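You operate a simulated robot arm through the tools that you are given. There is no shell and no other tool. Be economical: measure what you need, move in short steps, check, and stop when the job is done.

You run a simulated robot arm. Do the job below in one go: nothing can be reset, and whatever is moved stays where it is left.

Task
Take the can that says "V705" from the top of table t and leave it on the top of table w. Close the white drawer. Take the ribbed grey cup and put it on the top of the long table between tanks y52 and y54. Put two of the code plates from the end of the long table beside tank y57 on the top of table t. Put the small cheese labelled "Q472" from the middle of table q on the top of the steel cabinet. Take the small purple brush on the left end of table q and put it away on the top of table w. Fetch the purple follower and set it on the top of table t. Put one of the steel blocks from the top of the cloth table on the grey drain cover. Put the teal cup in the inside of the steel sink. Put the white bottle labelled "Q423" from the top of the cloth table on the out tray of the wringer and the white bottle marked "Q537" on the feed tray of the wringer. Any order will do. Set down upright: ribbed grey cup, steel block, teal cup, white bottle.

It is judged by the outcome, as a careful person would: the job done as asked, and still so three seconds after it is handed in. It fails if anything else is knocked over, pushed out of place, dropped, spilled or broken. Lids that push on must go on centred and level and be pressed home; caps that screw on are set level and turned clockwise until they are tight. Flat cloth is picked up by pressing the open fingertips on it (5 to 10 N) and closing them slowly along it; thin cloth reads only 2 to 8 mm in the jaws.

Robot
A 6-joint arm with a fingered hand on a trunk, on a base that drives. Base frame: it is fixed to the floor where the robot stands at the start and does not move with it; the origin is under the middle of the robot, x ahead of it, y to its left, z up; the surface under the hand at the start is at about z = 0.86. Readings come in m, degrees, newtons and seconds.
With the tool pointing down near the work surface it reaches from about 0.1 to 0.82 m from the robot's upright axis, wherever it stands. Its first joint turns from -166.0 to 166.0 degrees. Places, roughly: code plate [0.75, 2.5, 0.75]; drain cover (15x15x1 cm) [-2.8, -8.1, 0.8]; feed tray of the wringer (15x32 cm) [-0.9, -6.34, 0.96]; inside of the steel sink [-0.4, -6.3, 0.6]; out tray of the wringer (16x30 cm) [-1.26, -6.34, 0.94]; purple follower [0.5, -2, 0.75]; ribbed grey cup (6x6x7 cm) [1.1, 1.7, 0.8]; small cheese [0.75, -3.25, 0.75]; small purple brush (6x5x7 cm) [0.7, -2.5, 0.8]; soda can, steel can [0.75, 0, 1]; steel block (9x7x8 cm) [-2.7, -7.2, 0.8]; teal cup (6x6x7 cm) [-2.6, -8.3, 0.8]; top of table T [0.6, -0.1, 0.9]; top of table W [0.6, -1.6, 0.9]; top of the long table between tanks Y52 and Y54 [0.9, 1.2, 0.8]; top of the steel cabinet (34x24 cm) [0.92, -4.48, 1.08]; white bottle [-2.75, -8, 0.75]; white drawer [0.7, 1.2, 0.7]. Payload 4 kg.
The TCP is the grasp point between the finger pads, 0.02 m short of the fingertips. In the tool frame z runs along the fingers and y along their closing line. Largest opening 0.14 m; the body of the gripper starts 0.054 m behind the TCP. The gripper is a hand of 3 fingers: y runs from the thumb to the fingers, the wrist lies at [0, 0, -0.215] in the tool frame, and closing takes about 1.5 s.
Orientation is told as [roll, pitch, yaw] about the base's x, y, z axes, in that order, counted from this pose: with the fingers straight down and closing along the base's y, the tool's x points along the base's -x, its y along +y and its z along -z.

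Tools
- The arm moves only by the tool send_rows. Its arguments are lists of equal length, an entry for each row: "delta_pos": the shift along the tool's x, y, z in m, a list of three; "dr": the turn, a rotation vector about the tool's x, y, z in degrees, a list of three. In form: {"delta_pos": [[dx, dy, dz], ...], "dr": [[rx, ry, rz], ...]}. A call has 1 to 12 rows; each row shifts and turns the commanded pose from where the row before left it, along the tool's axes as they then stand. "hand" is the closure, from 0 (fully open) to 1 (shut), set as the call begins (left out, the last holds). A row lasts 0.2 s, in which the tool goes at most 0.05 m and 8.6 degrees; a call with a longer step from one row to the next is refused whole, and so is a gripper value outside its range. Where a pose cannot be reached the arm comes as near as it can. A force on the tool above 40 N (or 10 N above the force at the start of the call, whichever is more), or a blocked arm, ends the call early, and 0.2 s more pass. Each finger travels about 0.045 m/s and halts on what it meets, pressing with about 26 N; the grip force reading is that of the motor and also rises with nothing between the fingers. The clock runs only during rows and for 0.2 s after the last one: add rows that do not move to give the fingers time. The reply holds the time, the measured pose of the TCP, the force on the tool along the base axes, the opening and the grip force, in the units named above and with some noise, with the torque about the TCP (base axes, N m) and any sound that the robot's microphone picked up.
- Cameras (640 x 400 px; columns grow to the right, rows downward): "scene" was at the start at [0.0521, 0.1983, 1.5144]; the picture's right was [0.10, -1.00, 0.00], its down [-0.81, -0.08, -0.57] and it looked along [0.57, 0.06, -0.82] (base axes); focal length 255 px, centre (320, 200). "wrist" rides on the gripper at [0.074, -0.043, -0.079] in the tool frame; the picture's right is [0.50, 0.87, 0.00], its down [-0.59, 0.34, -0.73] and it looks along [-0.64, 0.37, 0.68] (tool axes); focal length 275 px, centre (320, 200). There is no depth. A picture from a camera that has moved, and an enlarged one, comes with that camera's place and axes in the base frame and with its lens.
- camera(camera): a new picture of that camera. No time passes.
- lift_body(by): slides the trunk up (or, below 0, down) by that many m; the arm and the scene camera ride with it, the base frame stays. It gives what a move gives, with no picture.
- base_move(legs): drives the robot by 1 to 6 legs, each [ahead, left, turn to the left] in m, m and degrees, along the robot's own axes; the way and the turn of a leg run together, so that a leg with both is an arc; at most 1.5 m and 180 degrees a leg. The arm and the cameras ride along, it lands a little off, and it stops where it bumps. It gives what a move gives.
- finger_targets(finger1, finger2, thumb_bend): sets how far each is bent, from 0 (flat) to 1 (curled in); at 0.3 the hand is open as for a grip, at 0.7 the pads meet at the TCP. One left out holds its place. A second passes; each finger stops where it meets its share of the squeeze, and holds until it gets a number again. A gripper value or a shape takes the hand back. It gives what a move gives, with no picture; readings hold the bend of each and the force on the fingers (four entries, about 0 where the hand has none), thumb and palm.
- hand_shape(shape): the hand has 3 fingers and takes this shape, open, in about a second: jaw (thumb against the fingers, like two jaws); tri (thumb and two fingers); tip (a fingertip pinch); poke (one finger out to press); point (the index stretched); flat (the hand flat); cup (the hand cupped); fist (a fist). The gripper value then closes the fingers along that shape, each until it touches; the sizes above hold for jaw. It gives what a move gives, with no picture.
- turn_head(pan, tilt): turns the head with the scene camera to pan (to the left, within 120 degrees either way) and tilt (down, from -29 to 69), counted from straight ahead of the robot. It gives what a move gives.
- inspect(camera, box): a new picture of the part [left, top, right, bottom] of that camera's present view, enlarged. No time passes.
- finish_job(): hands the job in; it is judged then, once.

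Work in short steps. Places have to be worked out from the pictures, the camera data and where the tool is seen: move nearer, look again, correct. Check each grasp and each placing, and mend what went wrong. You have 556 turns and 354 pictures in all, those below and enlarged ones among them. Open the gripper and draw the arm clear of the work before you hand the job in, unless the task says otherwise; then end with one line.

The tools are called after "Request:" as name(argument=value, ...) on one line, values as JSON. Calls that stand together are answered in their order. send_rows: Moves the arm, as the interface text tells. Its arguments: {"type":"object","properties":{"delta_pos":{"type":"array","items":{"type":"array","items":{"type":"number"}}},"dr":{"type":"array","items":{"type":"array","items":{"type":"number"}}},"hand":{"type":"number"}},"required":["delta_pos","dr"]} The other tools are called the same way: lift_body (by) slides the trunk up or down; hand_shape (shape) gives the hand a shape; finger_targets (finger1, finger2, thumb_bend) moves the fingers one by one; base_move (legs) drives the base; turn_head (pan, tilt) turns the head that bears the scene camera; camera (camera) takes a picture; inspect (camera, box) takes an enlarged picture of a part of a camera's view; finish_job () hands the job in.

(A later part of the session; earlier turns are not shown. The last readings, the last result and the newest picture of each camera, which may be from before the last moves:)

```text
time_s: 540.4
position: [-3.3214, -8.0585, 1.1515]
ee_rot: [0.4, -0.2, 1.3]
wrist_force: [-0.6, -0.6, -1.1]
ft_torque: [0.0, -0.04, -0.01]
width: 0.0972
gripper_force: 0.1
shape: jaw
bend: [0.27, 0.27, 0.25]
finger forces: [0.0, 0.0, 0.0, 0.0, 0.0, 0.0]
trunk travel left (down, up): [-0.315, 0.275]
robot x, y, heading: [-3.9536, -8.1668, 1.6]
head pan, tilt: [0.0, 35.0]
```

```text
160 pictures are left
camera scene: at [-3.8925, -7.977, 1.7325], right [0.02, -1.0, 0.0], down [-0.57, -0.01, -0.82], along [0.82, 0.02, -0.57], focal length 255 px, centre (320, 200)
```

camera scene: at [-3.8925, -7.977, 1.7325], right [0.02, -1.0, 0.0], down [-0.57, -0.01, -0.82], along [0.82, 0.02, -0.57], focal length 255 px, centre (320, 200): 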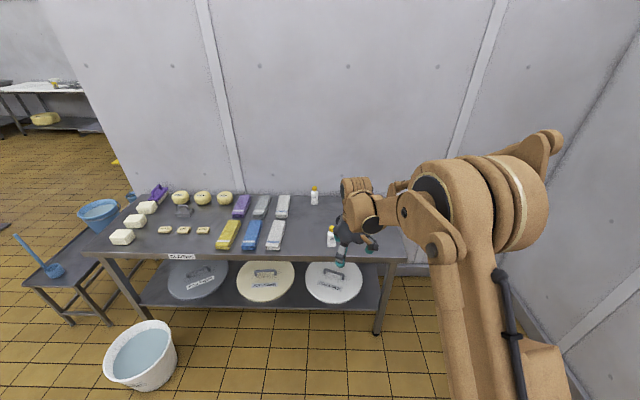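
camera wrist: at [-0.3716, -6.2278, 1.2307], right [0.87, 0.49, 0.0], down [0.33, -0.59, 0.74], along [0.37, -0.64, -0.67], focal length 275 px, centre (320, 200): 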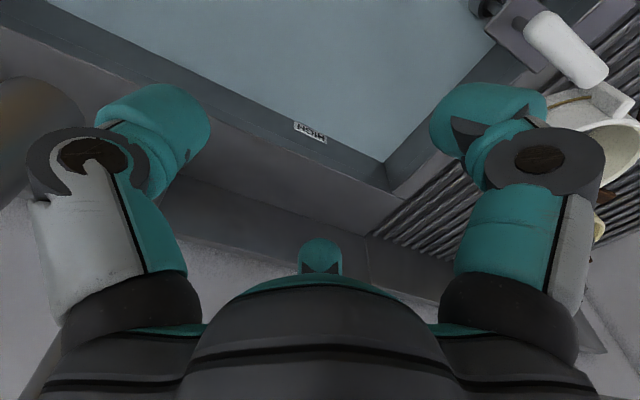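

I drive up to the table and check the labels of the two bottles.

Request:
base_move(legs=[[0.55, 0, -1.5]])

Request:
camera(camera="scene")

Request:
camera(camera="wrist")

```text
time_s: 543.6
position: [-2.7734, -8.0686, 1.1506]
ee_rot: [0.4, -0.2, -0.3]
wrist_force: [-0.4, 0.3, 0.0]
ft_torque: [0.0, -0.02, 0.04]
width: 0.0973
gripper_force: 0.2
shape: jaw
bend: [0.27, 0.27, 0.25]
finger forces: [0.0, 0.0, 0.1, 0.0, 0.1, 0.0]
trunk travel left (down, up): [-0.315, 0.275]
robot x, y, heading: [-3.4085, -8.1629, 0.0]
head pan, tilt: [0.0, 35.0]
```

```text
159 pictures are left
camera scene: at [-3.3419, -7.972, 1.7325], right [0.0, -1.0, 0.0], down [-0.57, 0.0, -0.82], along [0.82, 0.0, -0.57], focal length 255 px, centre (320, 200)
```

scene: 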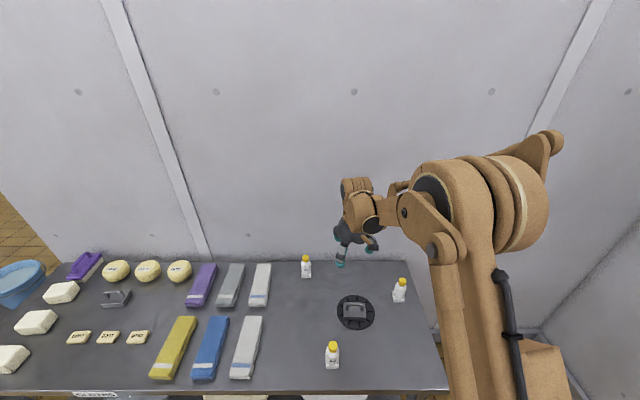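

```text
158 pictures are left
camera wrist: at [-2.848, -8.11, 1.2305], right [-0.5, 0.87, 0.0], down [0.59, 0.33, 0.74], along [0.64, 0.37, -0.67], focal length 275 px, centre (320, 200)
```

wrist: 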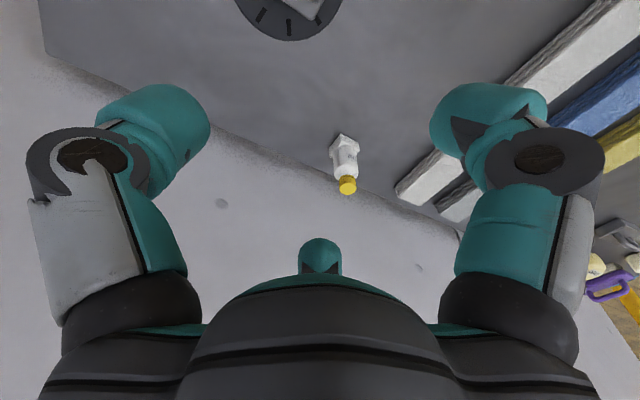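

Request:
inspect(camera="scene", box=[316, 335, 348, 375])

Request:
inspect(camera="scene", box=[380, 270, 420, 310])

```text
10.00 times, centred on (332, 355) of scene
camera zoom: at [-3.3419, -7.972, 1.7325], right [0.0, -1.0, 0.0], down [-0.57, 0.0, -0.82], along [0.82, 0.0, -0.57], focal length 2550 px, centre (200, -1350)
```

zoom: 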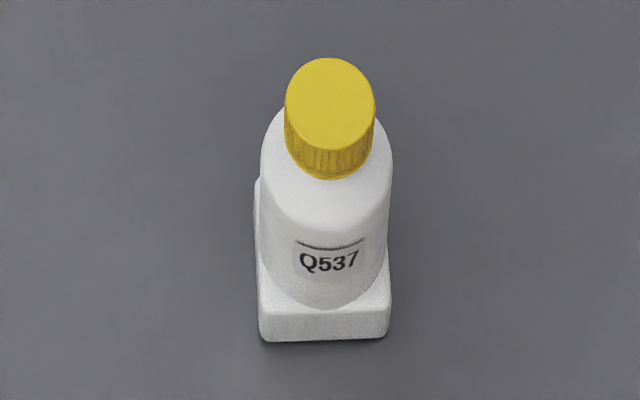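

```text
10.00 times, centred on (400, 290) of scene
camera zoom: at [-3.3419, -7.972, 1.7325], right [0.0, -1.0, 0.0], down [-0.57, 0.0, -0.82], along [0.82, 0.0, -0.57], focal length 2550 px, centre (-480, -700)
```

zoom: 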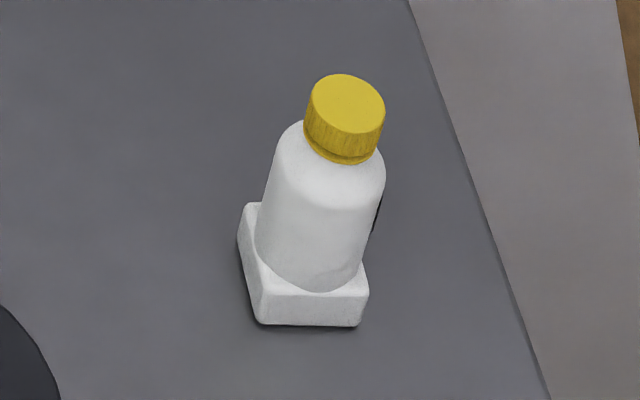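

The front bottle is Q537, at about (−2.949, −8.013), with its cap top at z ≈ 0.905. I take it first: I move above it and come down part way.

Request:
send_rows(delta_pos=[[0.044, 0.014, 0], [0.044, 0.014, 0], [0.044, 0.014, 0], [0.044, 0.014, 0], [0, 0, 0.04]], dr=[[0, 0, 0], [0, 0, 0], [0, 0, 0], [0, 0, 0], [0, 0, 0]])

Request:
lift_body(by=-0.1)

Request:
camera(camera="wrist")

```text
time_s: 544.8
position: [-2.9481, -8.0107, 1.1092]
ee_rot: [0.3, -0.1, -0.2]
wrist_force: [0.2, -1.1, -0.2]
ft_torque: [0.0, 0.02, -0.03]
width: 0.0975
gripper_force: 0.1
shape: jaw
bend: [0.27, 0.27, 0.25]
finger forces: [0.1, 0.0, 0.1, 0.0, 0.0, 0.0]
trunk travel left (down, up): [-0.315, 0.275]
robot x, y, heading: [-3.4123, -8.162, -0.1]
head pan, tilt: [0.0, 35.0]
```

```text
time_s: 546.1
position: [-2.949, -8.0113, 1.0111]
ee_rot: [0.4, -0.3, -0.3]
wrist_force: [0.0, -0.4, 0.1]
ft_torque: [-0.02, 0.0, -0.01]
width: 0.0973
gripper_force: 0.1
shape: jaw
bend: [0.27, 0.27, 0.25]
finger forces: [0.0, 0.0, 0.0, 0.0, 0.0, 0.0]
trunk travel left (down, up): [-0.215, 0.375]
robot x, y, heading: [-3.4097, -8.1661, -0.2]
head pan, tilt: [0.0, 35.0]
```

```text
155 pictures are left
camera wrist: at [-3.0247, -8.0531, 1.0901], right [-0.5, 0.87, 0.0], down [0.59, 0.33, 0.74], along [0.64, 0.37, -0.67], focal length 275 px, centre (320, 200)
```

wrist: 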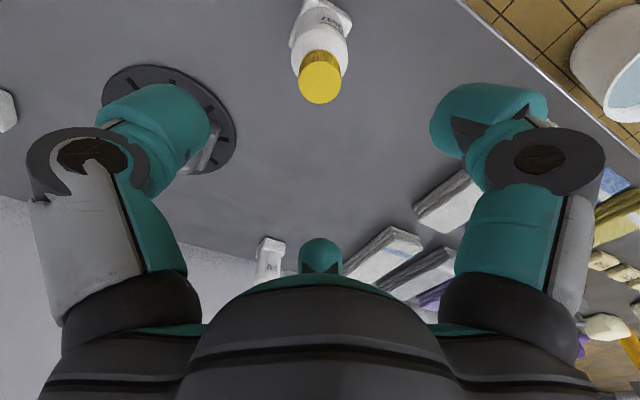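

Perfectly aligned. I lower to z ≈ 0.863.

Request:
send_rows(delta_pos=[[0.002, 0, 0.045], [0, 0, 0.045], [0, 0, 0.035], [0, 0, 0.015], [0, 0, 0.008]], dr=[[0, 0, 0], [0, 0, 0], [0, 0, 0], [0, 0, 0], [0, 0, 0]])

Request:
camera(camera="wrist")

```text
time_s: 547.3
position: [-2.9306, -8.0007, 0.8783]
ee_rot: [0.2, -0.1, -0.2]
wrist_force: [0.2, 0.6, -0.3]
ft_torque: [-0.01, -0.01, 0.0]
width: 0.0976
gripper_force: 0.1
shape: jaw
bend: [0.27, 0.27, 0.25]
finger forces: [0.0, 0.1, 0.0, 0.0, 0.0, 0.0]
out of reach, approached as far as the arm can: row 3, 4, 5
trunk travel left (down, up): [-0.215, 0.375]
robot x, y, heading: [-3.4133, -8.1611, 0.0]
head pan, tilt: [0.0, 35.0]
```

```text
154 pictures are left
camera wrist: at [-3.0047, -8.0441, 0.957], right [-0.5, 0.87, 0.0], down [0.59, 0.33, 0.74], along [0.64, 0.37, -0.68], focal length 275 px, centre (320, 200)
```

wrist: 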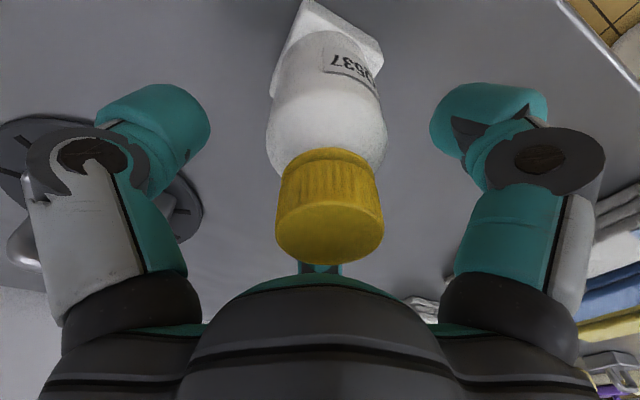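

At this trunk height the arm can't get lower here. I rise, lower the trunk, and re-approach.

Request:
send_rows(delta_pos=[[0, 0, -0.04], [0, 0, -0.05], [0, 0, -0.04]], dr=[[0, 0, 0], [0, 0, 0], [0, 0, 0]])

Request:
base_move(legs=[[-0.08, 0, 0]])

```text
time_s: 548.1
position: [-2.9312, -8.0024, 1.0078]
ee_rot: [0.3, -0.3, -0.3]
wrist_force: [-0.5, -0.2, 0.5]
ft_torque: [-0.02, -0.01, 0.0]
width: 0.0976
gripper_force: 0.1
shape: jaw
bend: [0.27, 0.27, 0.25]
finger forces: [0.0, 0.0, 0.0, 0.0, 0.1, 0.0]
trunk travel left (down, up): [-0.215, 0.375]
robot x, y, heading: [-3.4179, -8.1629, -0.0]
head pan, tilt: [0.0, 35.0]
```

```text
time_s: 549.2
position: [-3.0106, -8.0027, 1.0085]
ee_rot: [0.4, -0.3, -0.3]
wrist_force: [0.1, 0.2, -0.6]
ft_torque: [-0.01, -0.02, 0.02]
width: 0.0978
gripper_force: 0.1
shape: jaw
bend: [0.27, 0.27, 0.25]
finger forces: [0.1, 0.1, 0.0, 0.1, 0.0, 0.0]
trunk travel left (down, up): [-0.215, 0.375]
robot x, y, heading: [-3.4904, -8.1663, -0.5]
head pan, tilt: [0.0, 35.0]
```

Request:
send_rows(delta_pos=[[-0.03, -0.005, 0], [-0.03, -0.005, 0]], dr=[[0, 0, 0], [0, 0, 0]])

Request:
camera(camera="wrist")

```text
time_s: 549.8
position: [-2.9497, -8.0128, 1.0084]
ee_rot: [0.4, -0.3, -0.3]
wrist_force: [0.8, -0.6, -0.4]
ft_torque: [0.0, -0.01, 0.01]
width: 0.0973
gripper_force: 0.0
shape: jaw
bend: [0.27, 0.27, 0.25]
finger forces: [0.0, 0.1, 0.0, 0.0, 0.0, 0.0]
trunk travel left (down, up): [-0.215, 0.375]
robot x, y, heading: [-3.4928, -8.16, 0.0]
head pan, tilt: [0.0, 35.0]
```

```text
153 pictures are left
camera wrist: at [-3.0239, -8.0553, 1.0885], right [-0.49, 0.87, 0.0], down [0.59, 0.33, 0.74], along [0.64, 0.37, -0.67], focal length 275 px, centre (320, 200)
```

wrist: 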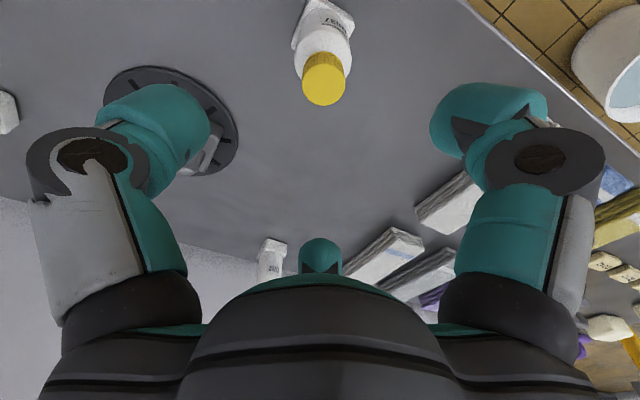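

Aligned again. I lower with the trunk (0.1 m) and then the arm.

Request:
lift_body(by=-0.11)

Request:
send_rows(delta_pos=[[0, 0, 0.015], [0, 0, 0.015], [0, 0, 0.006]], dr=[[0, 0, 0], [0, 0, 0], [0, 0, 0]])

Request:
camera(camera="wrist")

```text
time_s: 551.2
position: [-2.9504, -8.0135, 0.9002]
ee_rot: [0.4, -0.2, -0.2]
wrist_force: [-0.3, -0.1, 0.4]
ft_torque: [0.03, 0.03, -0.01]
width: 0.0978
gripper_force: 0.0
shape: jaw
bend: [0.27, 0.27, 0.25]
finger forces: [0.0, 0.1, 0.0, 0.0, 0.0, 0.1]
trunk travel left (down, up): [-0.105, 0.485]
robot x, y, heading: [-3.4928, -8.1628, -0.1]
head pan, tilt: [0.0, 35.0]
```

```text
time_s: 552.0
position: [-2.9508, -8.0141, 0.8629]
ee_rot: [0.4, -0.1, -0.3]
wrist_force: [0.1, -0.1, 0.4]
ft_torque: [0.02, 0.01, 0.01]
width: 0.0976
gripper_force: 0.1
shape: jaw
bend: [0.27, 0.27, 0.25]
finger forces: [0.0, 0.0, 0.0, 0.0, 0.0, 0.1]
trunk travel left (down, up): [-0.105, 0.485]
robot x, y, heading: [-3.4913, -8.1638, 0.0]
head pan, tilt: [0.0, 35.0]
```

```text
152 pictures are left
camera wrist: at [-3.0253, -8.0555, 0.9425], right [-0.49, 0.87, 0.0], down [0.59, 0.33, 0.74], along [0.64, 0.37, -0.67], focal length 275 px, centre (320, 200)
```

wrist: 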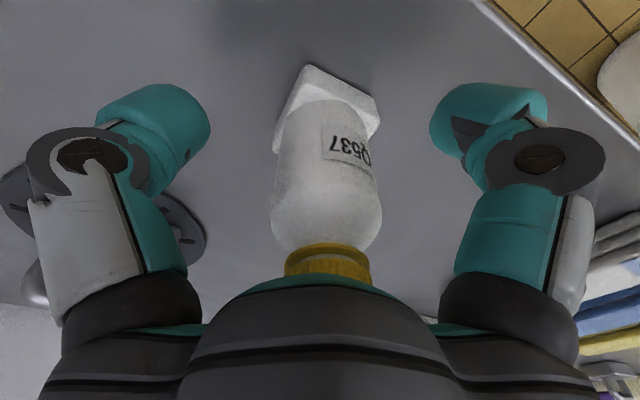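

The bottle body is between the fingers. I close and lift.

Request:
send_rows(delta_pos=[[0, 0, 0], [0, 0, 0], [0, 0, 0], [0, 0, 0], [0, 0, 0], [0, 0, 0], [0, 0, 0]], dr=[[0, 0, 0], [0, 0, 0], [0, 0, 0], [0, 0, 0], [0, 0, 0], [0, 0, 0], [0, 0, 0]], hand=1)

Request:
send_rows(delta_pos=[[0, 0, -0.02], [0, 0, -0.04], [0, 0, -0.05]], dr=[[0, 0, 0], [0, 0, 0], [0, 0, 0]])

Request:
camera(camera="wrist")

Request:
camera(camera="scene")

```text
time_s: 553.6
position: [-2.9489, -8.0138, 0.8626]
ee_rot: [0.4, -0.3, -0.3]
wrist_force: [-1.0, -0.2, -0.3]
ft_torque: [-0.03, -0.03, 0.0]
width: 0.0366
gripper_force: 26.3
shape: jaw
bend: [0.44, 0.49, 0.44]
finger forces: [22.4, 21.4, 0.0, 0.0, 22.1, 0.0]
trunk travel left (down, up): [-0.105, 0.485]
robot x, y, heading: [-3.4927, -8.1636, -0.1]
head pan, tilt: [0.0, 35.0]
```

```text
time_s: 554.4
position: [-2.9501, -8.0127, 0.9739]
ee_rot: [0.5, -0.3, -0.4]
wrist_force: [-0.2, 0.6, -1.7]
ft_torque: [0.01, -0.01, 0.0]
width: 0.0365
gripper_force: 25.8
shape: jaw
bend: [0.44, 0.49, 0.44]
finger forces: [22.7, 21.5, 0.1, 0.0, 22.0, 0.0]
trunk travel left (down, up): [-0.105, 0.485]
robot x, y, heading: [-3.4912, -8.1618, 0.1]
head pan, tilt: [0.0, 35.0]
```

```text
151 pictures are left
camera wrist: at [-3.0252, -8.0544, 1.0532], right [-0.5, 0.87, 0.0], down [0.59, 0.33, 0.74], along [0.64, 0.37, -0.67], focal length 275 px, centre (320, 200)
```

wrist: 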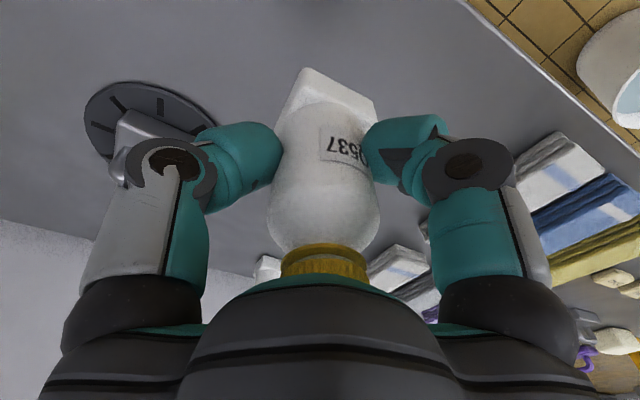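

```text
150 pictures are left
camera scene: at [-3.423, -7.9721, 1.5227], right [0.0, -1.0, 0.0], down [-0.57, 0.0, -0.82], along [0.82, 0.0, -0.57], focal length 255 px, centre (320, 200)
```

scene: 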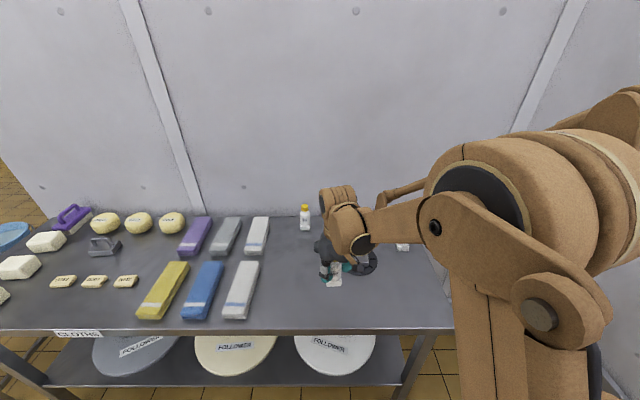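

Q537 is held. I raise and travel to the wringer.

Request:
lift_body(by=0.3)

Request:
base_move(legs=[[-0.43, 0, 0], [0, 1.45, 0], [0, 1.45, 0]])

Request:
base_move(legs=[[1.45, 0, 0], [1.45, 0, 0]])

```text
time_s: 557.4
position: [-2.95, -8.0121, 1.2731]
ee_rot: [0.3, -0.2, -0.3]
wrist_force: [-0.5, -0.7, -1.8]
ft_torque: [-0.01, -0.05, -0.01]
width: 0.0365
gripper_force: 26.1
shape: jaw
bend: [0.44, 0.49, 0.44]
finger forces: [22.8, 21.5, 0.1, 0.0, 22.0, 0.0]
trunk travel left (down, up): [-0.405, 0.185]
robot x, y, heading: [-3.4923, -8.1643, 0.1]
head pan, tilt: [0.0, 35.0]
```

```text
time_s: 573.6
position: [-3.3797, -5.1126, 1.2734]
ee_rot: [0.3, -0.2, -0.1]
wrist_force: [0.3, 0.8, -1.5]
ft_torque: [-0.04, -0.03, -0.03]
width: 0.0366
gripper_force: 26.1
shape: jaw
bend: [0.44, 0.49, 0.44]
finger forces: [22.9, 21.5, 0.0, 0.0, 22.0, 0.0]
trunk travel left (down, up): [-0.405, 0.185]
robot x, y, heading: [-3.9202, -5.2656, -0.1]
head pan, tilt: [0.0, 35.0]
```

```text
time_s: 587.6
position: [-0.4888, -5.0584, 1.2718]
ee_rot: [0.4, -0.2, 0.2]
wrist_force: [0.2, 0.5, -1.9]
ft_torque: [0.03, -0.02, 0.0]
width: 0.0365
gripper_force: 25.7
shape: jaw
bend: [0.44, 0.49, 0.44]
finger forces: [23.0, 21.5, 0.0, 0.1, 22.1, 0.0]
trunk travel left (down, up): [-0.405, 0.185]
robot x, y, heading: [-1.0276, -5.2145, 0.4]
head pan, tilt: [0.0, 35.0]
```

Request:
base_move(legs=[[0, 0, -90], [0.3, 0, 0]])

Request:
turn_head(pan=-5, tilt=45)

Request:
camera(camera="scene")

Request:
camera(camera="wrist")

```text
time_s: 593.4
position: [-0.8695, -6.0563, 1.2718]
ee_rot: [0.4, -0.1, -89.9]
wrist_force: [0.1, -0.1, -1.6]
ft_torque: [0.01, 0.0, 0.0]
width: 0.0361
gripper_force: 26.0
shape: jaw
bend: [0.44, 0.49, 0.44]
finger forces: [22.4, 21.4, 0.1, 0.0, 21.9, 0.0]
trunk travel left (down, up): [-0.405, 0.185]
robot x, y, heading: [-1.0255, -5.5143, -89.9]
head pan, tilt: [0.0, 35.0]
```

```text
time_s: 594.2
position: [-0.871, -6.0562, 1.2742]
ee_rot: [0.3, -0.2, -89.8]
wrist_force: [0.2, 0.1, -1.9]
ft_torque: [-0.02, 0.0, 0.01]
width: 0.0363
gripper_force: 26.2
shape: jaw
bend: [0.44, 0.49, 0.44]
finger forces: [22.5, 21.4, 0.1, 0.0, 22.0, 0.1]
trunk travel left (down, up): [-0.405, 0.185]
robot x, y, heading: [-1.028, -5.5147, -89.7]
head pan, tilt: [-5.0, 45.0]
```

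```text
149 pictures are left
camera scene: at [-0.8423, -5.5743, 1.8078], right [-1.0, 0.08, 0.0], down [0.06, 0.7, -0.71], along [-0.06, -0.71, -0.71], focal length 255 px, centre (320, 200)
```

scene: 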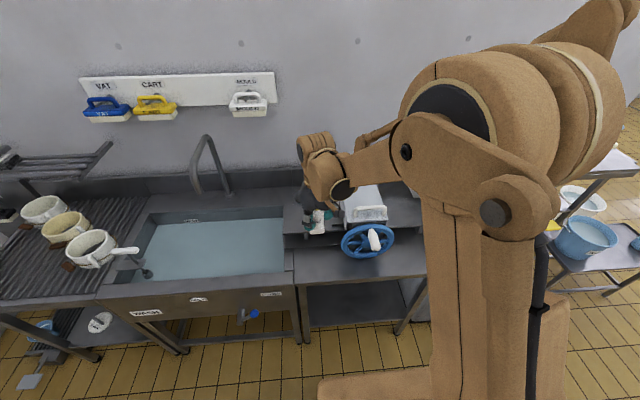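

```text
148 pictures are left
camera wrist: at [-0.9136, -5.9803, 1.3527], right [0.86, 0.5, 0.0], down [0.34, -0.58, 0.74], along [0.37, -0.64, -0.67], focal length 275 px, centre (320, 200)
```

wrist: 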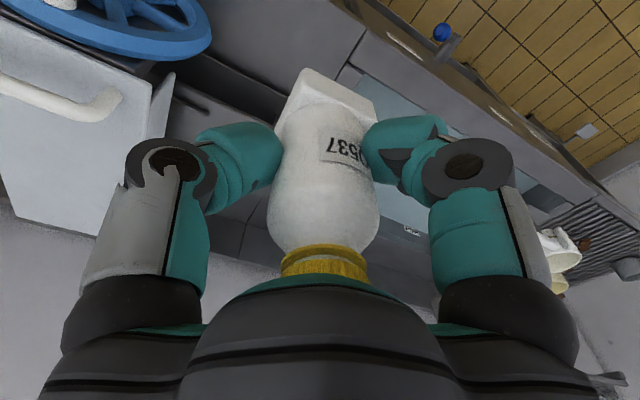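

I zoom in on the wringer's left (feed) tray.

Request:
inspect(camera="scene", box=[250, 150, 450, 275])

Request:
turn_head(pan=-25, tilt=50)

Request:
camera(camera="scene")

```text
3.20 times, centred on (350, 212) of scene
camera zoom: at [-0.8423, -5.5743, 1.8078], right [-1.0, 0.08, 0.0], down [0.06, 0.7, -0.71], along [-0.06, -0.71, -0.71], focal length 816 px, centre (224, 160)
```

zoom: 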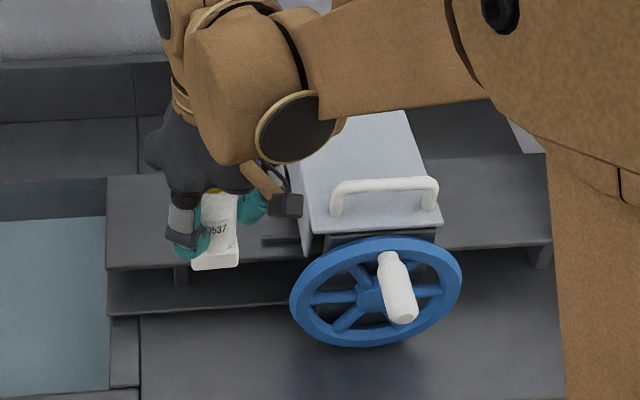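

```text
time_s: 595.0
position: [-0.8691, -6.0556, 1.2735]
ee_rot: [0.3, -0.2, -89.8]
wrist_force: [1.1, -0.5, -1.2]
ft_torque: [0.0, 0.04, 0.01]
width: 0.0364
gripper_force: 26.0
shape: jaw
bend: [0.44, 0.49, 0.44]
finger forces: [22.5, 21.4, 0.0, 0.1, 21.8, 0.0]
trunk travel left (down, up): [-0.405, 0.185]
robot x, y, heading: [-1.0235, -5.5128, -89.7]
head pan, tilt: [-25.0, 50.0]
```

```text
146 pictures are left
camera scene: at [-0.8678, -5.5637, 1.8009], right [-0.91, 0.42, 0.0], down [0.32, 0.7, -0.64], along [-0.27, -0.58, -0.77], focal length 255 px, centre (320, 200)
```

scene: 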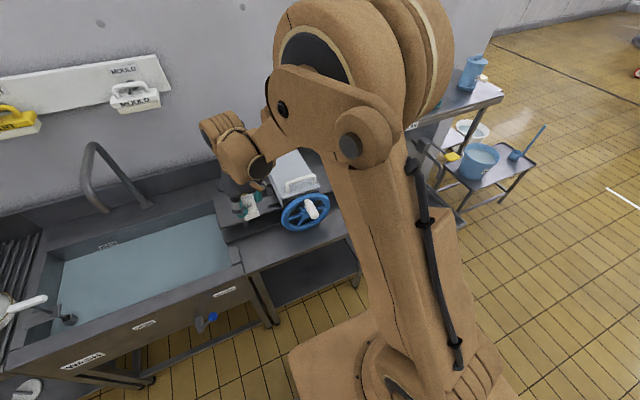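

The feed tray spans about x −0.745…−1.0, y −6.24…−6.40 at z ≈ 0.96. I drive forward 0.2 m and move the bottle over it.

Request:
base_move(legs=[[0.2, 0, 0]])

Request:
send_rows(delta_pos=[[-0.035, 0.0125, 0], [-0.035, 0.0125, 0]], dr=[[0, 0, 0], [0, 0, 0]])

Request:
turn_head(pan=0, tilt=50)

Request:
camera(camera="scene")

Request:
camera(camera="wrist")

```text
time_s: 596.6
position: [-0.8682, -6.2596, 1.2742]
ee_rot: [0.3, -0.2, -89.8]
wrist_force: [0.2, -1.1, -1.3]
ft_torque: [-0.02, 0.02, -0.03]
width: 0.0362
gripper_force: 26.1
shape: jaw
bend: [0.44, 0.49, 0.44]
finger forces: [22.5, 21.3, 0.0, 0.0, 22.0, 0.1]
trunk travel left (down, up): [-0.405, 0.185]
robot x, y, heading: [-1.0271, -5.7185, -89.8]
head pan, tilt: [-25.0, 50.0]
```

```text
time_s: 597.2
position: [-0.8432, -6.3295, 1.2704]
ee_rot: [0.3, -0.2, -89.8]
wrist_force: [0.4, -0.9, -0.9]
ft_torque: [0.02, 0.0, 0.0]
width: 0.0363
gripper_force: 25.7
shape: jaw
bend: [0.44, 0.49, 0.44]
finger forces: [22.6, 21.4, 0.0, 0.0, 21.8, 0.1]
trunk travel left (down, up): [-0.405, 0.185]
robot x, y, heading: [-1.0258, -5.7168, -89.8]
head pan, tilt: [-25.0, 50.0]
```

```text
time_s: 598.1
position: [-0.8438, -6.3278, 1.2699]
ee_rot: [0.2, -0.2, -89.9]
wrist_force: [0.2, -0.2, -1.9]
ft_torque: [0.04, -0.01, -0.04]
width: 0.0366
gripper_force: 25.9
shape: jaw
bend: [0.44, 0.49, 0.44]
finger forces: [22.6, 21.4, 0.0, 0.1, 21.9, 0.1]
trunk travel left (down, up): [-0.405, 0.185]
robot x, y, heading: [-1.0246, -5.72, -89.7]
head pan, tilt: [0.0, 50.0]
```

```text
145 pictures are left
camera scene: at [-0.8339, -5.7741, 1.8008], right [-1.0, -0.01, 0.0], down [0.0, 0.77, -0.64], along [0.0, -0.64, -0.77], focal length 255 px, centre (320, 200)
```

scene: 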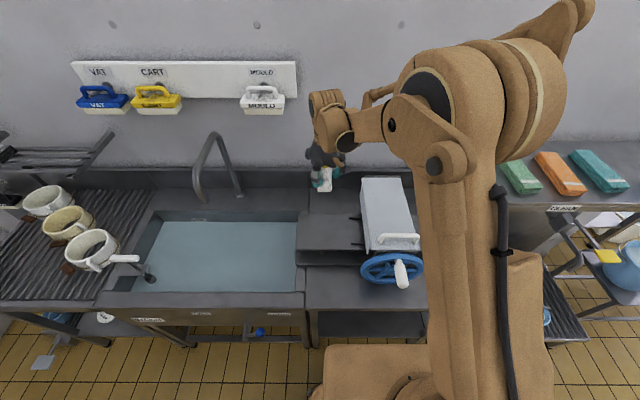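

```text
144 pictures are left
camera wrist: at [-0.8878, -6.2529, 1.3503], right [0.86, 0.5, 0.0], down [0.34, -0.58, 0.74], along [0.37, -0.64, -0.67], focal length 275 px, centre (320, 200)
```

wrist: 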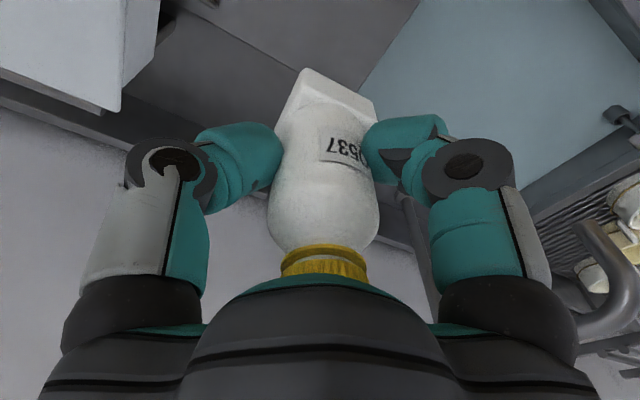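

Request:
inspect(camera="scene", box=[280, 150, 440, 290])

```text
2.86 times, centred on (360, 220) of scene
camera zoom: at [-0.8339, -5.7741, 1.8008], right [-1.0, -0.01, 0.0], down [0.0, 0.77, -0.64], along [0.0, -0.64, -0.77], focal length 729 px, centre (206, 143)
```

zoom: 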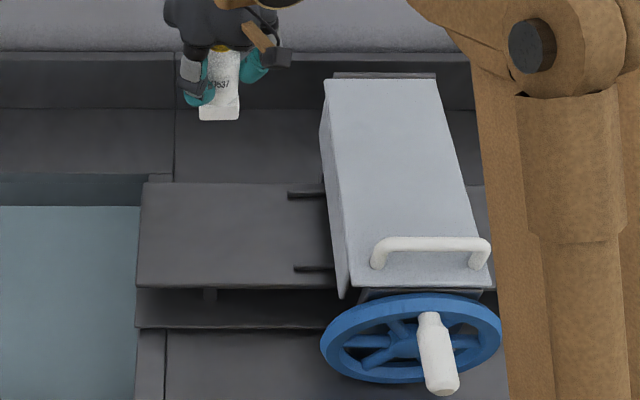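

The feed tray is x −0.75…−1.0, y −6.23…−6.40. The bottle is over its middle. I lower the trunk 0.2 m.

Request:
lift_body(by=-0.2)

Request:
send_rows(delta_pos=[[0.008, 0, 0.01], [0, 0, 0.01], [0, 0, 0.01]], dr=[[0, 0, 0], [0, 0, 0], [0, 0, 0]])

Request:
inspect(camera="scene", box=[260, 120, 420, 260])

Request:
camera(camera="wrist")

```text
time_s: 600.3
position: [-0.8448, -6.3281, 1.0698]
ee_rot: [0.4, -0.2, -89.9]
wrist_force: [0.4, 0.5, -1.6]
ft_torque: [-0.01, -0.02, 0.01]
width: 0.0362
gripper_force: 25.7
shape: jaw
bend: [0.44, 0.49, 0.44]
finger forces: [22.6, 21.3, 0.1, 0.0, 21.8, 0.0]
trunk travel left (down, up): [-0.205, 0.385]
robot x, y, heading: [-1.0218, -5.7164, -89.8]
head pan, tilt: [0.0, 50.0]
```

```text
time_s: 601.1
position: [-0.8451, -6.3198, 1.0406]
ee_rot: [0.3, -0.2, -89.9]
wrist_force: [0.4, 0.3, -1.7]
ft_torque: [0.0, -0.03, 0.0]
width: 0.0365
gripper_force: 25.9
shape: jaw
bend: [0.44, 0.49, 0.44]
finger forces: [22.7, 21.3, 0.0, 0.0, 21.9, 0.1]
trunk travel left (down, up): [-0.205, 0.385]
robot x, y, heading: [-1.0241, -5.7169, -89.6]
head pan, tilt: [0.0, 50.0]
```

```text
2.86 times, centred on (340, 190) of scene
camera zoom: at [-0.8339, -5.7737, 1.6008], right [-1.0, -0.01, 0.0], down [-0.01, 0.77, -0.64], along [0.0, -0.64, -0.77], focal length 729 px, centre (263, 229)
```

zoom: 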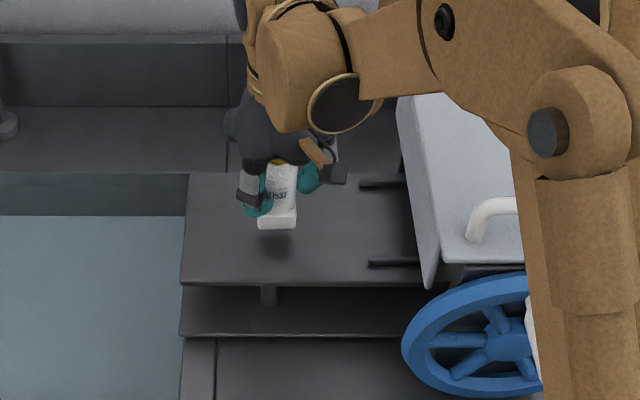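

```text
141 pictures are left
camera wrist: at [-0.8885, -6.2452, 1.1198], right [0.86, 0.5, 0.0], down [0.34, -0.58, 0.74], along [0.37, -0.64, -0.67], focal length 275 px, centre (320, 200)
```

wrist: 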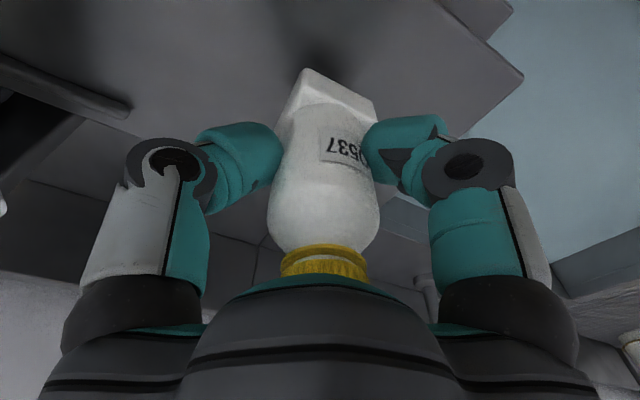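

Good position over the tray, clear of the pegs. I lower gently to contact.

Request:
send_rows(delta_pos=[[0, 0, 0.006], [0, 0, 0.004], [0, 0, 0.003], [0, 0, 0.002], [0, 0, 0.002]], dr=[[0, 0, 0], [0, 0, 0], [0, 0, 0], [0, 0, 0], [0, 0, 0]])

```text
time_s: 602.3
position: [-0.8449, -6.3208, 1.0233]
ee_rot: [0.3, -0.2, -89.8]
wrist_force: [0.2, -0.5, -1.0]
ft_torque: [0.0, 0.02, -0.01]
width: 0.0366
gripper_force: 25.9
shape: jaw
bend: [0.44, 0.49, 0.44]
finger forces: [22.8, 21.4, 0.1, 0.0, 21.9, 0.0]
trunk travel left (down, up): [-0.205, 0.385]
robot x, y, heading: [-1.023, -5.7194, -89.5]
head pan, tilt: [0.0, 50.0]
```

Request:
send_rows(delta_pos=[[0, 0, 0.002], [0, 0, 0.002], [0, 0, 0.0015]], dr=[[0, 0, 0], [0, 0, 0], [0, 0, 0]])

```text
time_s: 603.1
position: [-0.8435, -6.3208, 1.0181]
ee_rot: [0.3, -0.3, -89.8]
wrist_force: [-0.1, 0.3, -1.5]
ft_torque: [0.0, 0.0, -0.02]
width: 0.0361
gripper_force: 25.8
shape: jaw
bend: [0.44, 0.49, 0.44]
finger forces: [22.9, 21.4, 0.1, 0.1, 22.0, 0.0]
trunk travel left (down, up): [-0.205, 0.385]
robot x, y, heading: [-1.0213, -5.7218, -89.6]
head pan, tilt: [0.0, 50.0]
```

Request:
send_rows(delta_pos=[[0, 0, 0.0015], [0, 0, 0.0015], [0, 0, 0.0015]], dr=[[0, 0, 0], [0, 0, 0], [0, 0, 0]])

```text
time_s: 603.9
position: [-0.8429, -6.321, 1.014]
ee_rot: [0.2, -0.2, -89.7]
wrist_force: [0.9, 0.0, -1.5]
ft_torque: [-0.02, 0.0, 0.02]
width: 0.0362
gripper_force: 26.2
shape: jaw
bend: [0.44, 0.49, 0.44]
finger forces: [22.7, 21.4, 0.0, 0.0, 21.9, 0.0]
trunk travel left (down, up): [-0.205, 0.385]
robot x, y, heading: [-1.0237, -5.7221, -89.4]
head pan, tilt: [0.0, 50.0]
```

Request:
send_rows(delta_pos=[[0, 0, 0.0015], [0, 0, 0.0015], [0, 0, 0.0015], [0, 0, 0.0015]], dr=[[0, 0, 0], [0, 0, 0], [0, 0, 0], [0, 0, 0]])

Request:
inspect(camera="scene", box=[290, 140, 370, 210])

```text
time_s: 605.0
position: [-0.8446, -6.3198, 1.0101]
ee_rot: [0.4, -0.3, -89.8]
wrist_force: [2.4, -4.0, 27.7]
ft_torque: [0.16, 0.17, -0.02]
width: 0.0381
gripper_force: 26.6
shape: jaw
bend: [0.44, 0.99, 0.44]
finger forces: [31.0, 26.9, 0.0, 0.0, 32.6, 0.0]
trunk travel left (down, up): [-0.205, 0.385]
robot x, y, heading: [-1.0252, -5.7205, -89.6]
head pan, tilt: [0.0, 50.0]
stopped in row 4: the force on the tool passed its limit at 41 N (the readings are from after the stop); the commanded pose is now the measured one
```

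```text
5.71 times, centred on (330, 175) of scene
camera zoom: at [-0.8343, -5.7713, 1.6011], right [-1.0, -0.01, 0.0], down [-0.01, 0.77, -0.64], along [0.0, -0.64, -0.77], focal length 1457 px, centre (263, 343)
```

zoom: 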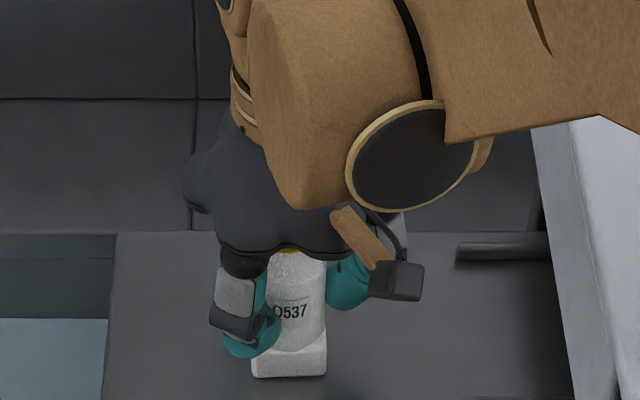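

Firm contact on the tray. I ease off 2 mm, release, and rise.

Request:
send_rows(delta_pos=[[0, 0, -0.002], [0, 0, 0]], dr=[[0, 0, 0], [0, 0, 0]])

Request:
send_rows(delta_pos=[[0, 0, 0], [0, 0, 0], [0, 0, 0], [0, 0, 0], [0, 0, 0]], dr=[[0, 0, 0], [0, 0, 0], [0, 0, 0], [0, 0, 0], [0, 0, 0]], hand=0.35)

Request:
send_rows(delta_pos=[[0, 0, -0.01], [0, 0, -0.03], [0, 0, -0.04], [0, 0, -0.05]], dr=[[0, 0, 0], [0, 0, 0], [0, 0, 0], [0, 0, 0]])

Request:
lift_body(by=0.15)

Request:
inspect(camera="scene", box=[260, 140, 420, 280])

```text
time_s: 605.5
position: [-0.8435, -6.321, 1.0104]
ee_rot: [0.4, -0.3, -89.9]
wrist_force: [1.2, 2.2, 8.5]
ft_torque: [0.12, 0.15, -0.05]
width: 0.0378
gripper_force: 26.2
shape: jaw
bend: [0.44, 0.99, 0.44]
finger forces: [28.3, 22.9, 0.0, 0.0, 27.2, 0.1]
trunk travel left (down, up): [-0.205, 0.385]
robot x, y, heading: [-1.0249, -5.7154, -89.2]
head pan, tilt: [0.0, 50.0]
```

```text
time_s: 606.8
position: [-0.8433, -6.3215, 1.0108]
ee_rot: [0.4, -0.3, -89.7]
wrist_force: [-0.7, -0.2, 0.0]
ft_torque: [0.01, -0.01, 0.0]
width: 0.0904
gripper_force: 0.0
shape: jaw
bend: [0.29, 0.29, 0.27]
finger forces: [0.0, 0.0, 0.1, 0.0, 0.0, 0.0]
trunk travel left (down, up): [-0.205, 0.385]
robot x, y, heading: [-1.0212, -5.7136, -89.7]
head pan, tilt: [0.0, 50.0]
```

```text
time_s: 607.8
position: [-0.8449, -6.32, 1.1413]
ee_rot: [0.4, -0.3, -89.8]
wrist_force: [-0.5, -0.2, -0.2]
ft_torque: [0.01, 0.01, 0.0]
width: 0.0904
gripper_force: 0.1
shape: jaw
bend: [0.29, 0.29, 0.27]
finger forces: [0.1, 0.1, 0.1, 0.0, 0.0, 0.0]
trunk travel left (down, up): [-0.205, 0.385]
robot x, y, heading: [-1.0241, -5.7185, -89.7]
head pan, tilt: [0.0, 50.0]
```

```text
time_s: 609.5
position: [-0.8434, -6.3213, 1.289]
ee_rot: [0.5, -0.3, -89.8]
wrist_force: [-0.3, -0.3, 0.8]
ft_torque: [0.0, -0.03, -0.01]
width: 0.0903
gripper_force: 0.0
shape: jaw
bend: [0.29, 0.29, 0.27]
finger forces: [0.0, 0.1, 0.0, 0.0, 0.0, 0.1]
trunk travel left (down, up): [-0.355, 0.235]
robot x, y, heading: [-1.0253, -5.7179, -89.5]
head pan, tilt: [0.0, 50.0]
```

```text
2.86 times, centred on (340, 210) of scene
camera zoom: at [-0.8338, -5.7737, 1.7507], right [-1.0, -0.01, 0.0], down [-0.01, 0.77, -0.64], along [0.0, -0.64, -0.77], focal length 729 px, centre (263, 171)
```

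zoom: 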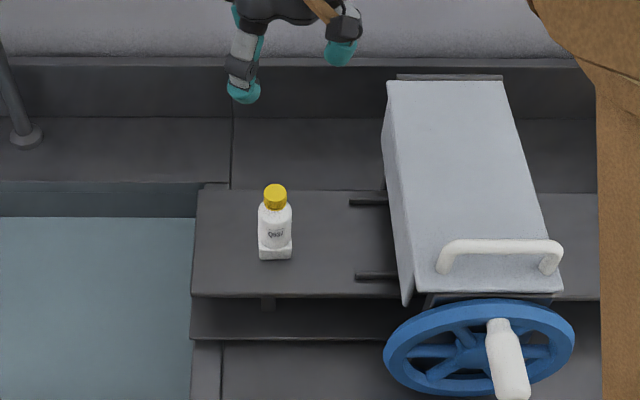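

Q537 stands on the feed tray. I go back for the last bottle, Q423.

Request:
base_move(legs=[[-0.45, 0, 0], [0, 0, -90]])

Request:
base_move(legs=[[1.45, 0, 0], [1.45, 0, 0]])

Request:
base_move(legs=[[0, 1.48, 0], [0, 1.48, 0], [0, 0, 180]])

```text
time_s: 616.0
position: [-1.6287, -5.4459, 1.2908]
ee_rot: [0.3, -0.4, -179.6]
wrist_force: [0.5, 0.3, -0.2]
ft_torque: [-0.01, 0.04, 0.02]
width: 0.0905
gripper_force: 0.1
shape: jaw
bend: [0.29, 0.29, 0.27]
finger forces: [0.0, 0.0, 0.0, 0.0, 0.0, 0.1]
trunk travel left (down, up): [-0.355, 0.235]
robot x, y, heading: [-1.0238, -5.2644, -179.5]
head pan, tilt: [0.0, 50.0]
```

```text
time_s: 630.0
position: [-4.5153, -5.4303, 1.2902]
ee_rot: [0.4, -0.3, 179.0]
wrist_force: [-0.1, 0.4, 0.8]
ft_torque: [0.01, -0.02, -0.02]
width: 0.0904
gripper_force: 0.0
shape: jaw
bend: [0.29, 0.29, 0.27]
finger forces: [0.1, 0.0, 0.1, 0.0, 0.1, 0.0]
trunk travel left (down, up): [-0.355, 0.235]
robot x, y, heading: [-3.9111, -5.2609, 179.1]
head pan, tilt: [0.0, 50.0]
```

```text
time_s: 651.6
position: [-3.3584, -8.0303, 1.2899]
ee_rot: [0.4, -0.3, -0.2]
wrist_force: [0.0, 0.3, -0.6]
ft_torque: [0.02, 0.03, 0.01]
width: 0.0905
gripper_force: 0.0
shape: jaw
bend: [0.29, 0.29, 0.27]
finger forces: [0.0, 0.0, 0.0, 0.1, 0.1, 0.0]
trunk travel left (down, up): [-0.355, 0.235]
robot x, y, heading: [-3.9634, -8.2075, 0.1]
head pan, tilt: [0.0, 50.0]
```

Request:
base_move(legs=[[0.58, 0, 0]])

Request:
turn_head(pan=0, tilt=40)

Request:
camera(camera="scene")

Request:
camera(camera="wrist")

```text
time_s: 654.9
position: [-2.7659, -8.0436, 1.2898]
ee_rot: [0.4, -0.4, -1.1]
wrist_force: [-0.4, 0.1, 1.0]
ft_torque: [0.01, 0.01, 0.0]
width: 0.0905
gripper_force: 0.0
shape: jaw
bend: [0.29, 0.29, 0.27]
finger forces: [0.0, 0.1, 0.0, 0.0, 0.1, 0.0]
trunk travel left (down, up): [-0.355, 0.235]
robot x, y, heading: [-3.3737, -8.2086, -0.9]
head pan, tilt: [0.0, 50.0]
```

```text
time_s: 655.6
position: [-2.7684, -8.0451, 1.2905]
ee_rot: [0.4, -0.4, -1.1]
wrist_force: [-0.4, 0.6, 0.1]
ft_torque: [-0.01, -0.02, 0.01]
width: 0.0902
gripper_force: 0.0
shape: jaw
bend: [0.29, 0.29, 0.27]
finger forces: [0.0, 0.0, 0.0, 0.0, 0.0, 0.1]
trunk travel left (down, up): [-0.355, 0.235]
robot x, y, heading: [-3.3727, -8.2095, -0.8]
head pan, tilt: [0.0, 40.0]
```

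```text
138 pictures are left
camera scene: at [-3.3046, -8.0205, 1.765], right [-0.02, -1.0, 0.0], down [-0.64, 0.01, -0.77], along [0.77, -0.01, -0.64], focal length 255 px, centre (320, 200)
```

scene: 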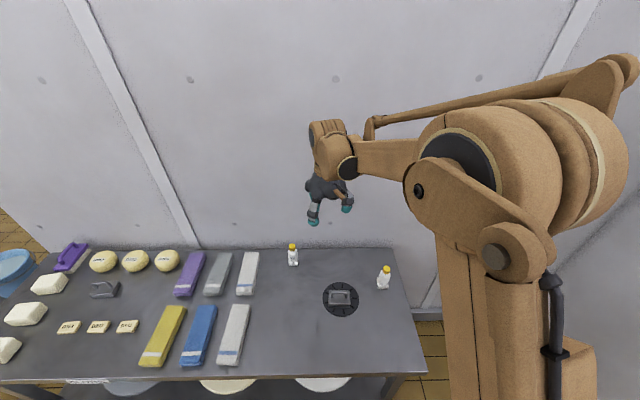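

```text
137 pictures are left
camera wrist: at [-2.8417, -8.0857, 1.3694], right [-0.48, 0.88, 0.0], down [0.59, 0.32, 0.74], along [0.65, 0.36, -0.67], focal length 275 px, centre (320, 200)
```

wrist: 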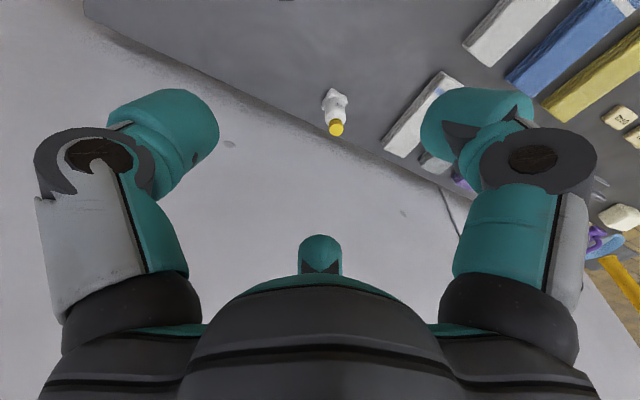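

Bottle 3 is at about (−2.704, −8.295). I move above it and lower.

Request:
send_rows(delta_pos=[[-0.0115, -0.0417, 0], [-0.0115, -0.0417, 0], [-0.0115, -0.0417, 0], [-0.0115, -0.0417, 0], [-0.0115, -0.0417, 0], [-0.0115, -0.0417, 0]], dr=[[0, 0, 0], [0, 0, 0], [0, 0, 0], [0, 0, 0], [0, 0, 0], [0, 0, 0]], hand=0.3)

Request:
lift_body(by=-0.25)

Request:
camera(camera="wrist")

Request:
inspect(camera="scene", box=[320, 170, 448, 250])

```text
time_s: 657.0
position: [-2.7017, -8.2959, 1.2865]
ee_rot: [0.4, -0.3, -1.1]
wrist_force: [-0.2, 0.4, -0.4]
ft_torque: [0.03, 0.0, 0.0]
width: 0.0975
gripper_force: 0.1
shape: jaw
bend: [0.27, 0.27, 0.25]
finger forces: [0.0, 0.0, 0.0, 0.1, 0.0, 0.0]
trunk travel left (down, up): [-0.355, 0.235]
robot x, y, heading: [-3.3714, -8.2115, -0.9]
head pan, tilt: [0.0, 40.0]
```

```text
time_s: 659.6
position: [-2.7026, -8.2938, 1.0369]
ee_rot: [0.4, -0.4, -1.1]
wrist_force: [1.0, -0.1, 0.0]
ft_torque: [-0.01, -0.02, 0.0]
width: 0.0977
gripper_force: 0.1
shape: jaw
bend: [0.27, 0.27, 0.25]
finger forces: [0.0, 0.1, 0.0, 0.1, 0.0, 0.1]
trunk travel left (down, up): [-0.105, 0.485]
robot x, y, heading: [-3.3735, -8.214, -0.8]
head pan, tilt: [0.0, 40.0]
```

```text
136 pictures are left
camera wrist: at [-2.7775, -8.335, 1.1172], right [-0.48, 0.88, 0.0], down [0.59, 0.32, 0.74], along [0.65, 0.36, -0.67], focal length 275 px, centre (320, 200)
```

wrist: 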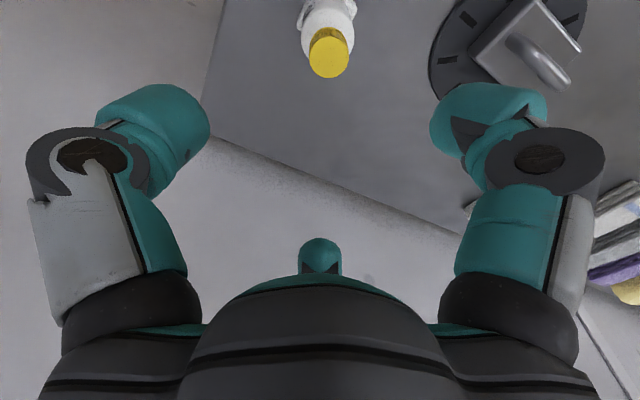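

```text
5.00 times, centred on (384, 210) of scene
camera zoom: at [-3.3044, -8.0207, 1.5152], right [-0.02, -1.0, 0.0], down [-0.64, 0.01, -0.77], along [0.77, -0.01, -0.64], focal length 1275 px, centre (0, 150)
```

zoom: 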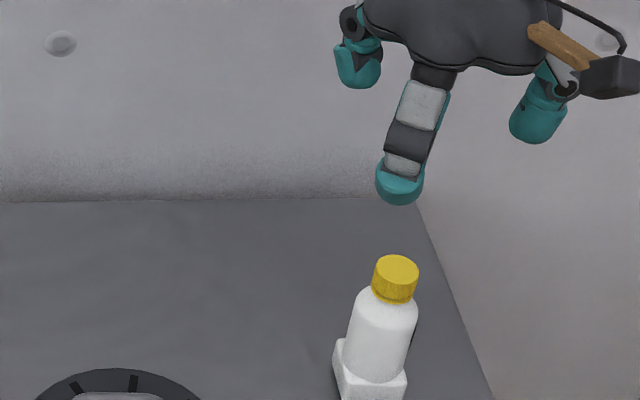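

I shift 1.1 cm towards −x and lower around the bottle.

Request:
send_rows(delta_pos=[[0.011, 0.0015, 0.03], [0, 0, 0.03], [0, 0, 0.02]], dr=[[0, 0, 0], [0, 0, 0], [0, 0, 0]])

Request:
camera(camera="wrist")

```text
time_s: 660.4
position: [-2.7119, -8.293, 0.9581]
ee_rot: [0.4, -0.2, -1.1]
wrist_force: [-0.1, -0.3, -0.3]
ft_torque: [0.03, 0.0, -0.02]
width: 0.0976
gripper_force: 0.1
shape: jaw
bend: [0.27, 0.27, 0.25]
finger forces: [0.1, 0.0, 0.1, 0.0, 0.0, 0.1]
trunk travel left (down, up): [-0.105, 0.485]
robot x, y, heading: [-3.3703, -8.2146, -0.9]
head pan, tilt: [0.0, 40.0]
```

```text
134 pictures are left
camera wrist: at [-2.7876, -8.3337, 1.0382], right [-0.48, 0.88, 0.0], down [0.59, 0.32, 0.74], along [0.65, 0.36, -0.67], focal length 275 px, centre (320, 200)
```

wrist: 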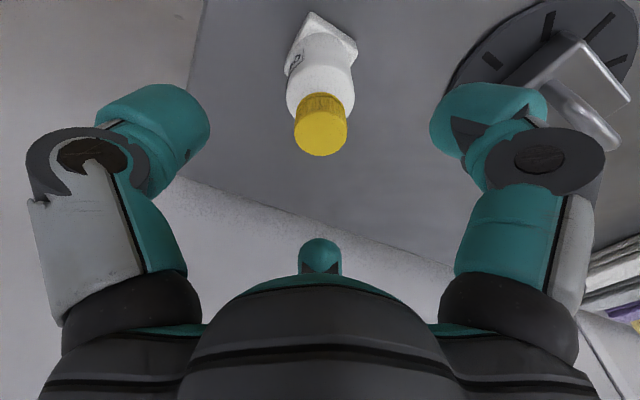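

Well aligned, and the label's edge is now visible at the bottle's left. I zoom to read it.

Request:
inspect(camera="wrist", box=[270, 10, 366, 90])

```text
5.00 times, centred on (318, 50) of wrist
camera zoom: at [-2.7876, -8.3337, 1.0382], right [-0.48, 0.88, 0.0], down [0.59, 0.32, 0.74], along [0.65, 0.36, -0.67], focal length 1376 px, centre (330, 950)
```

zoom: 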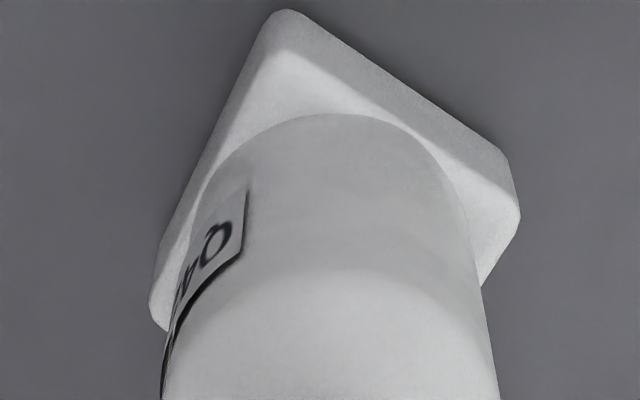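

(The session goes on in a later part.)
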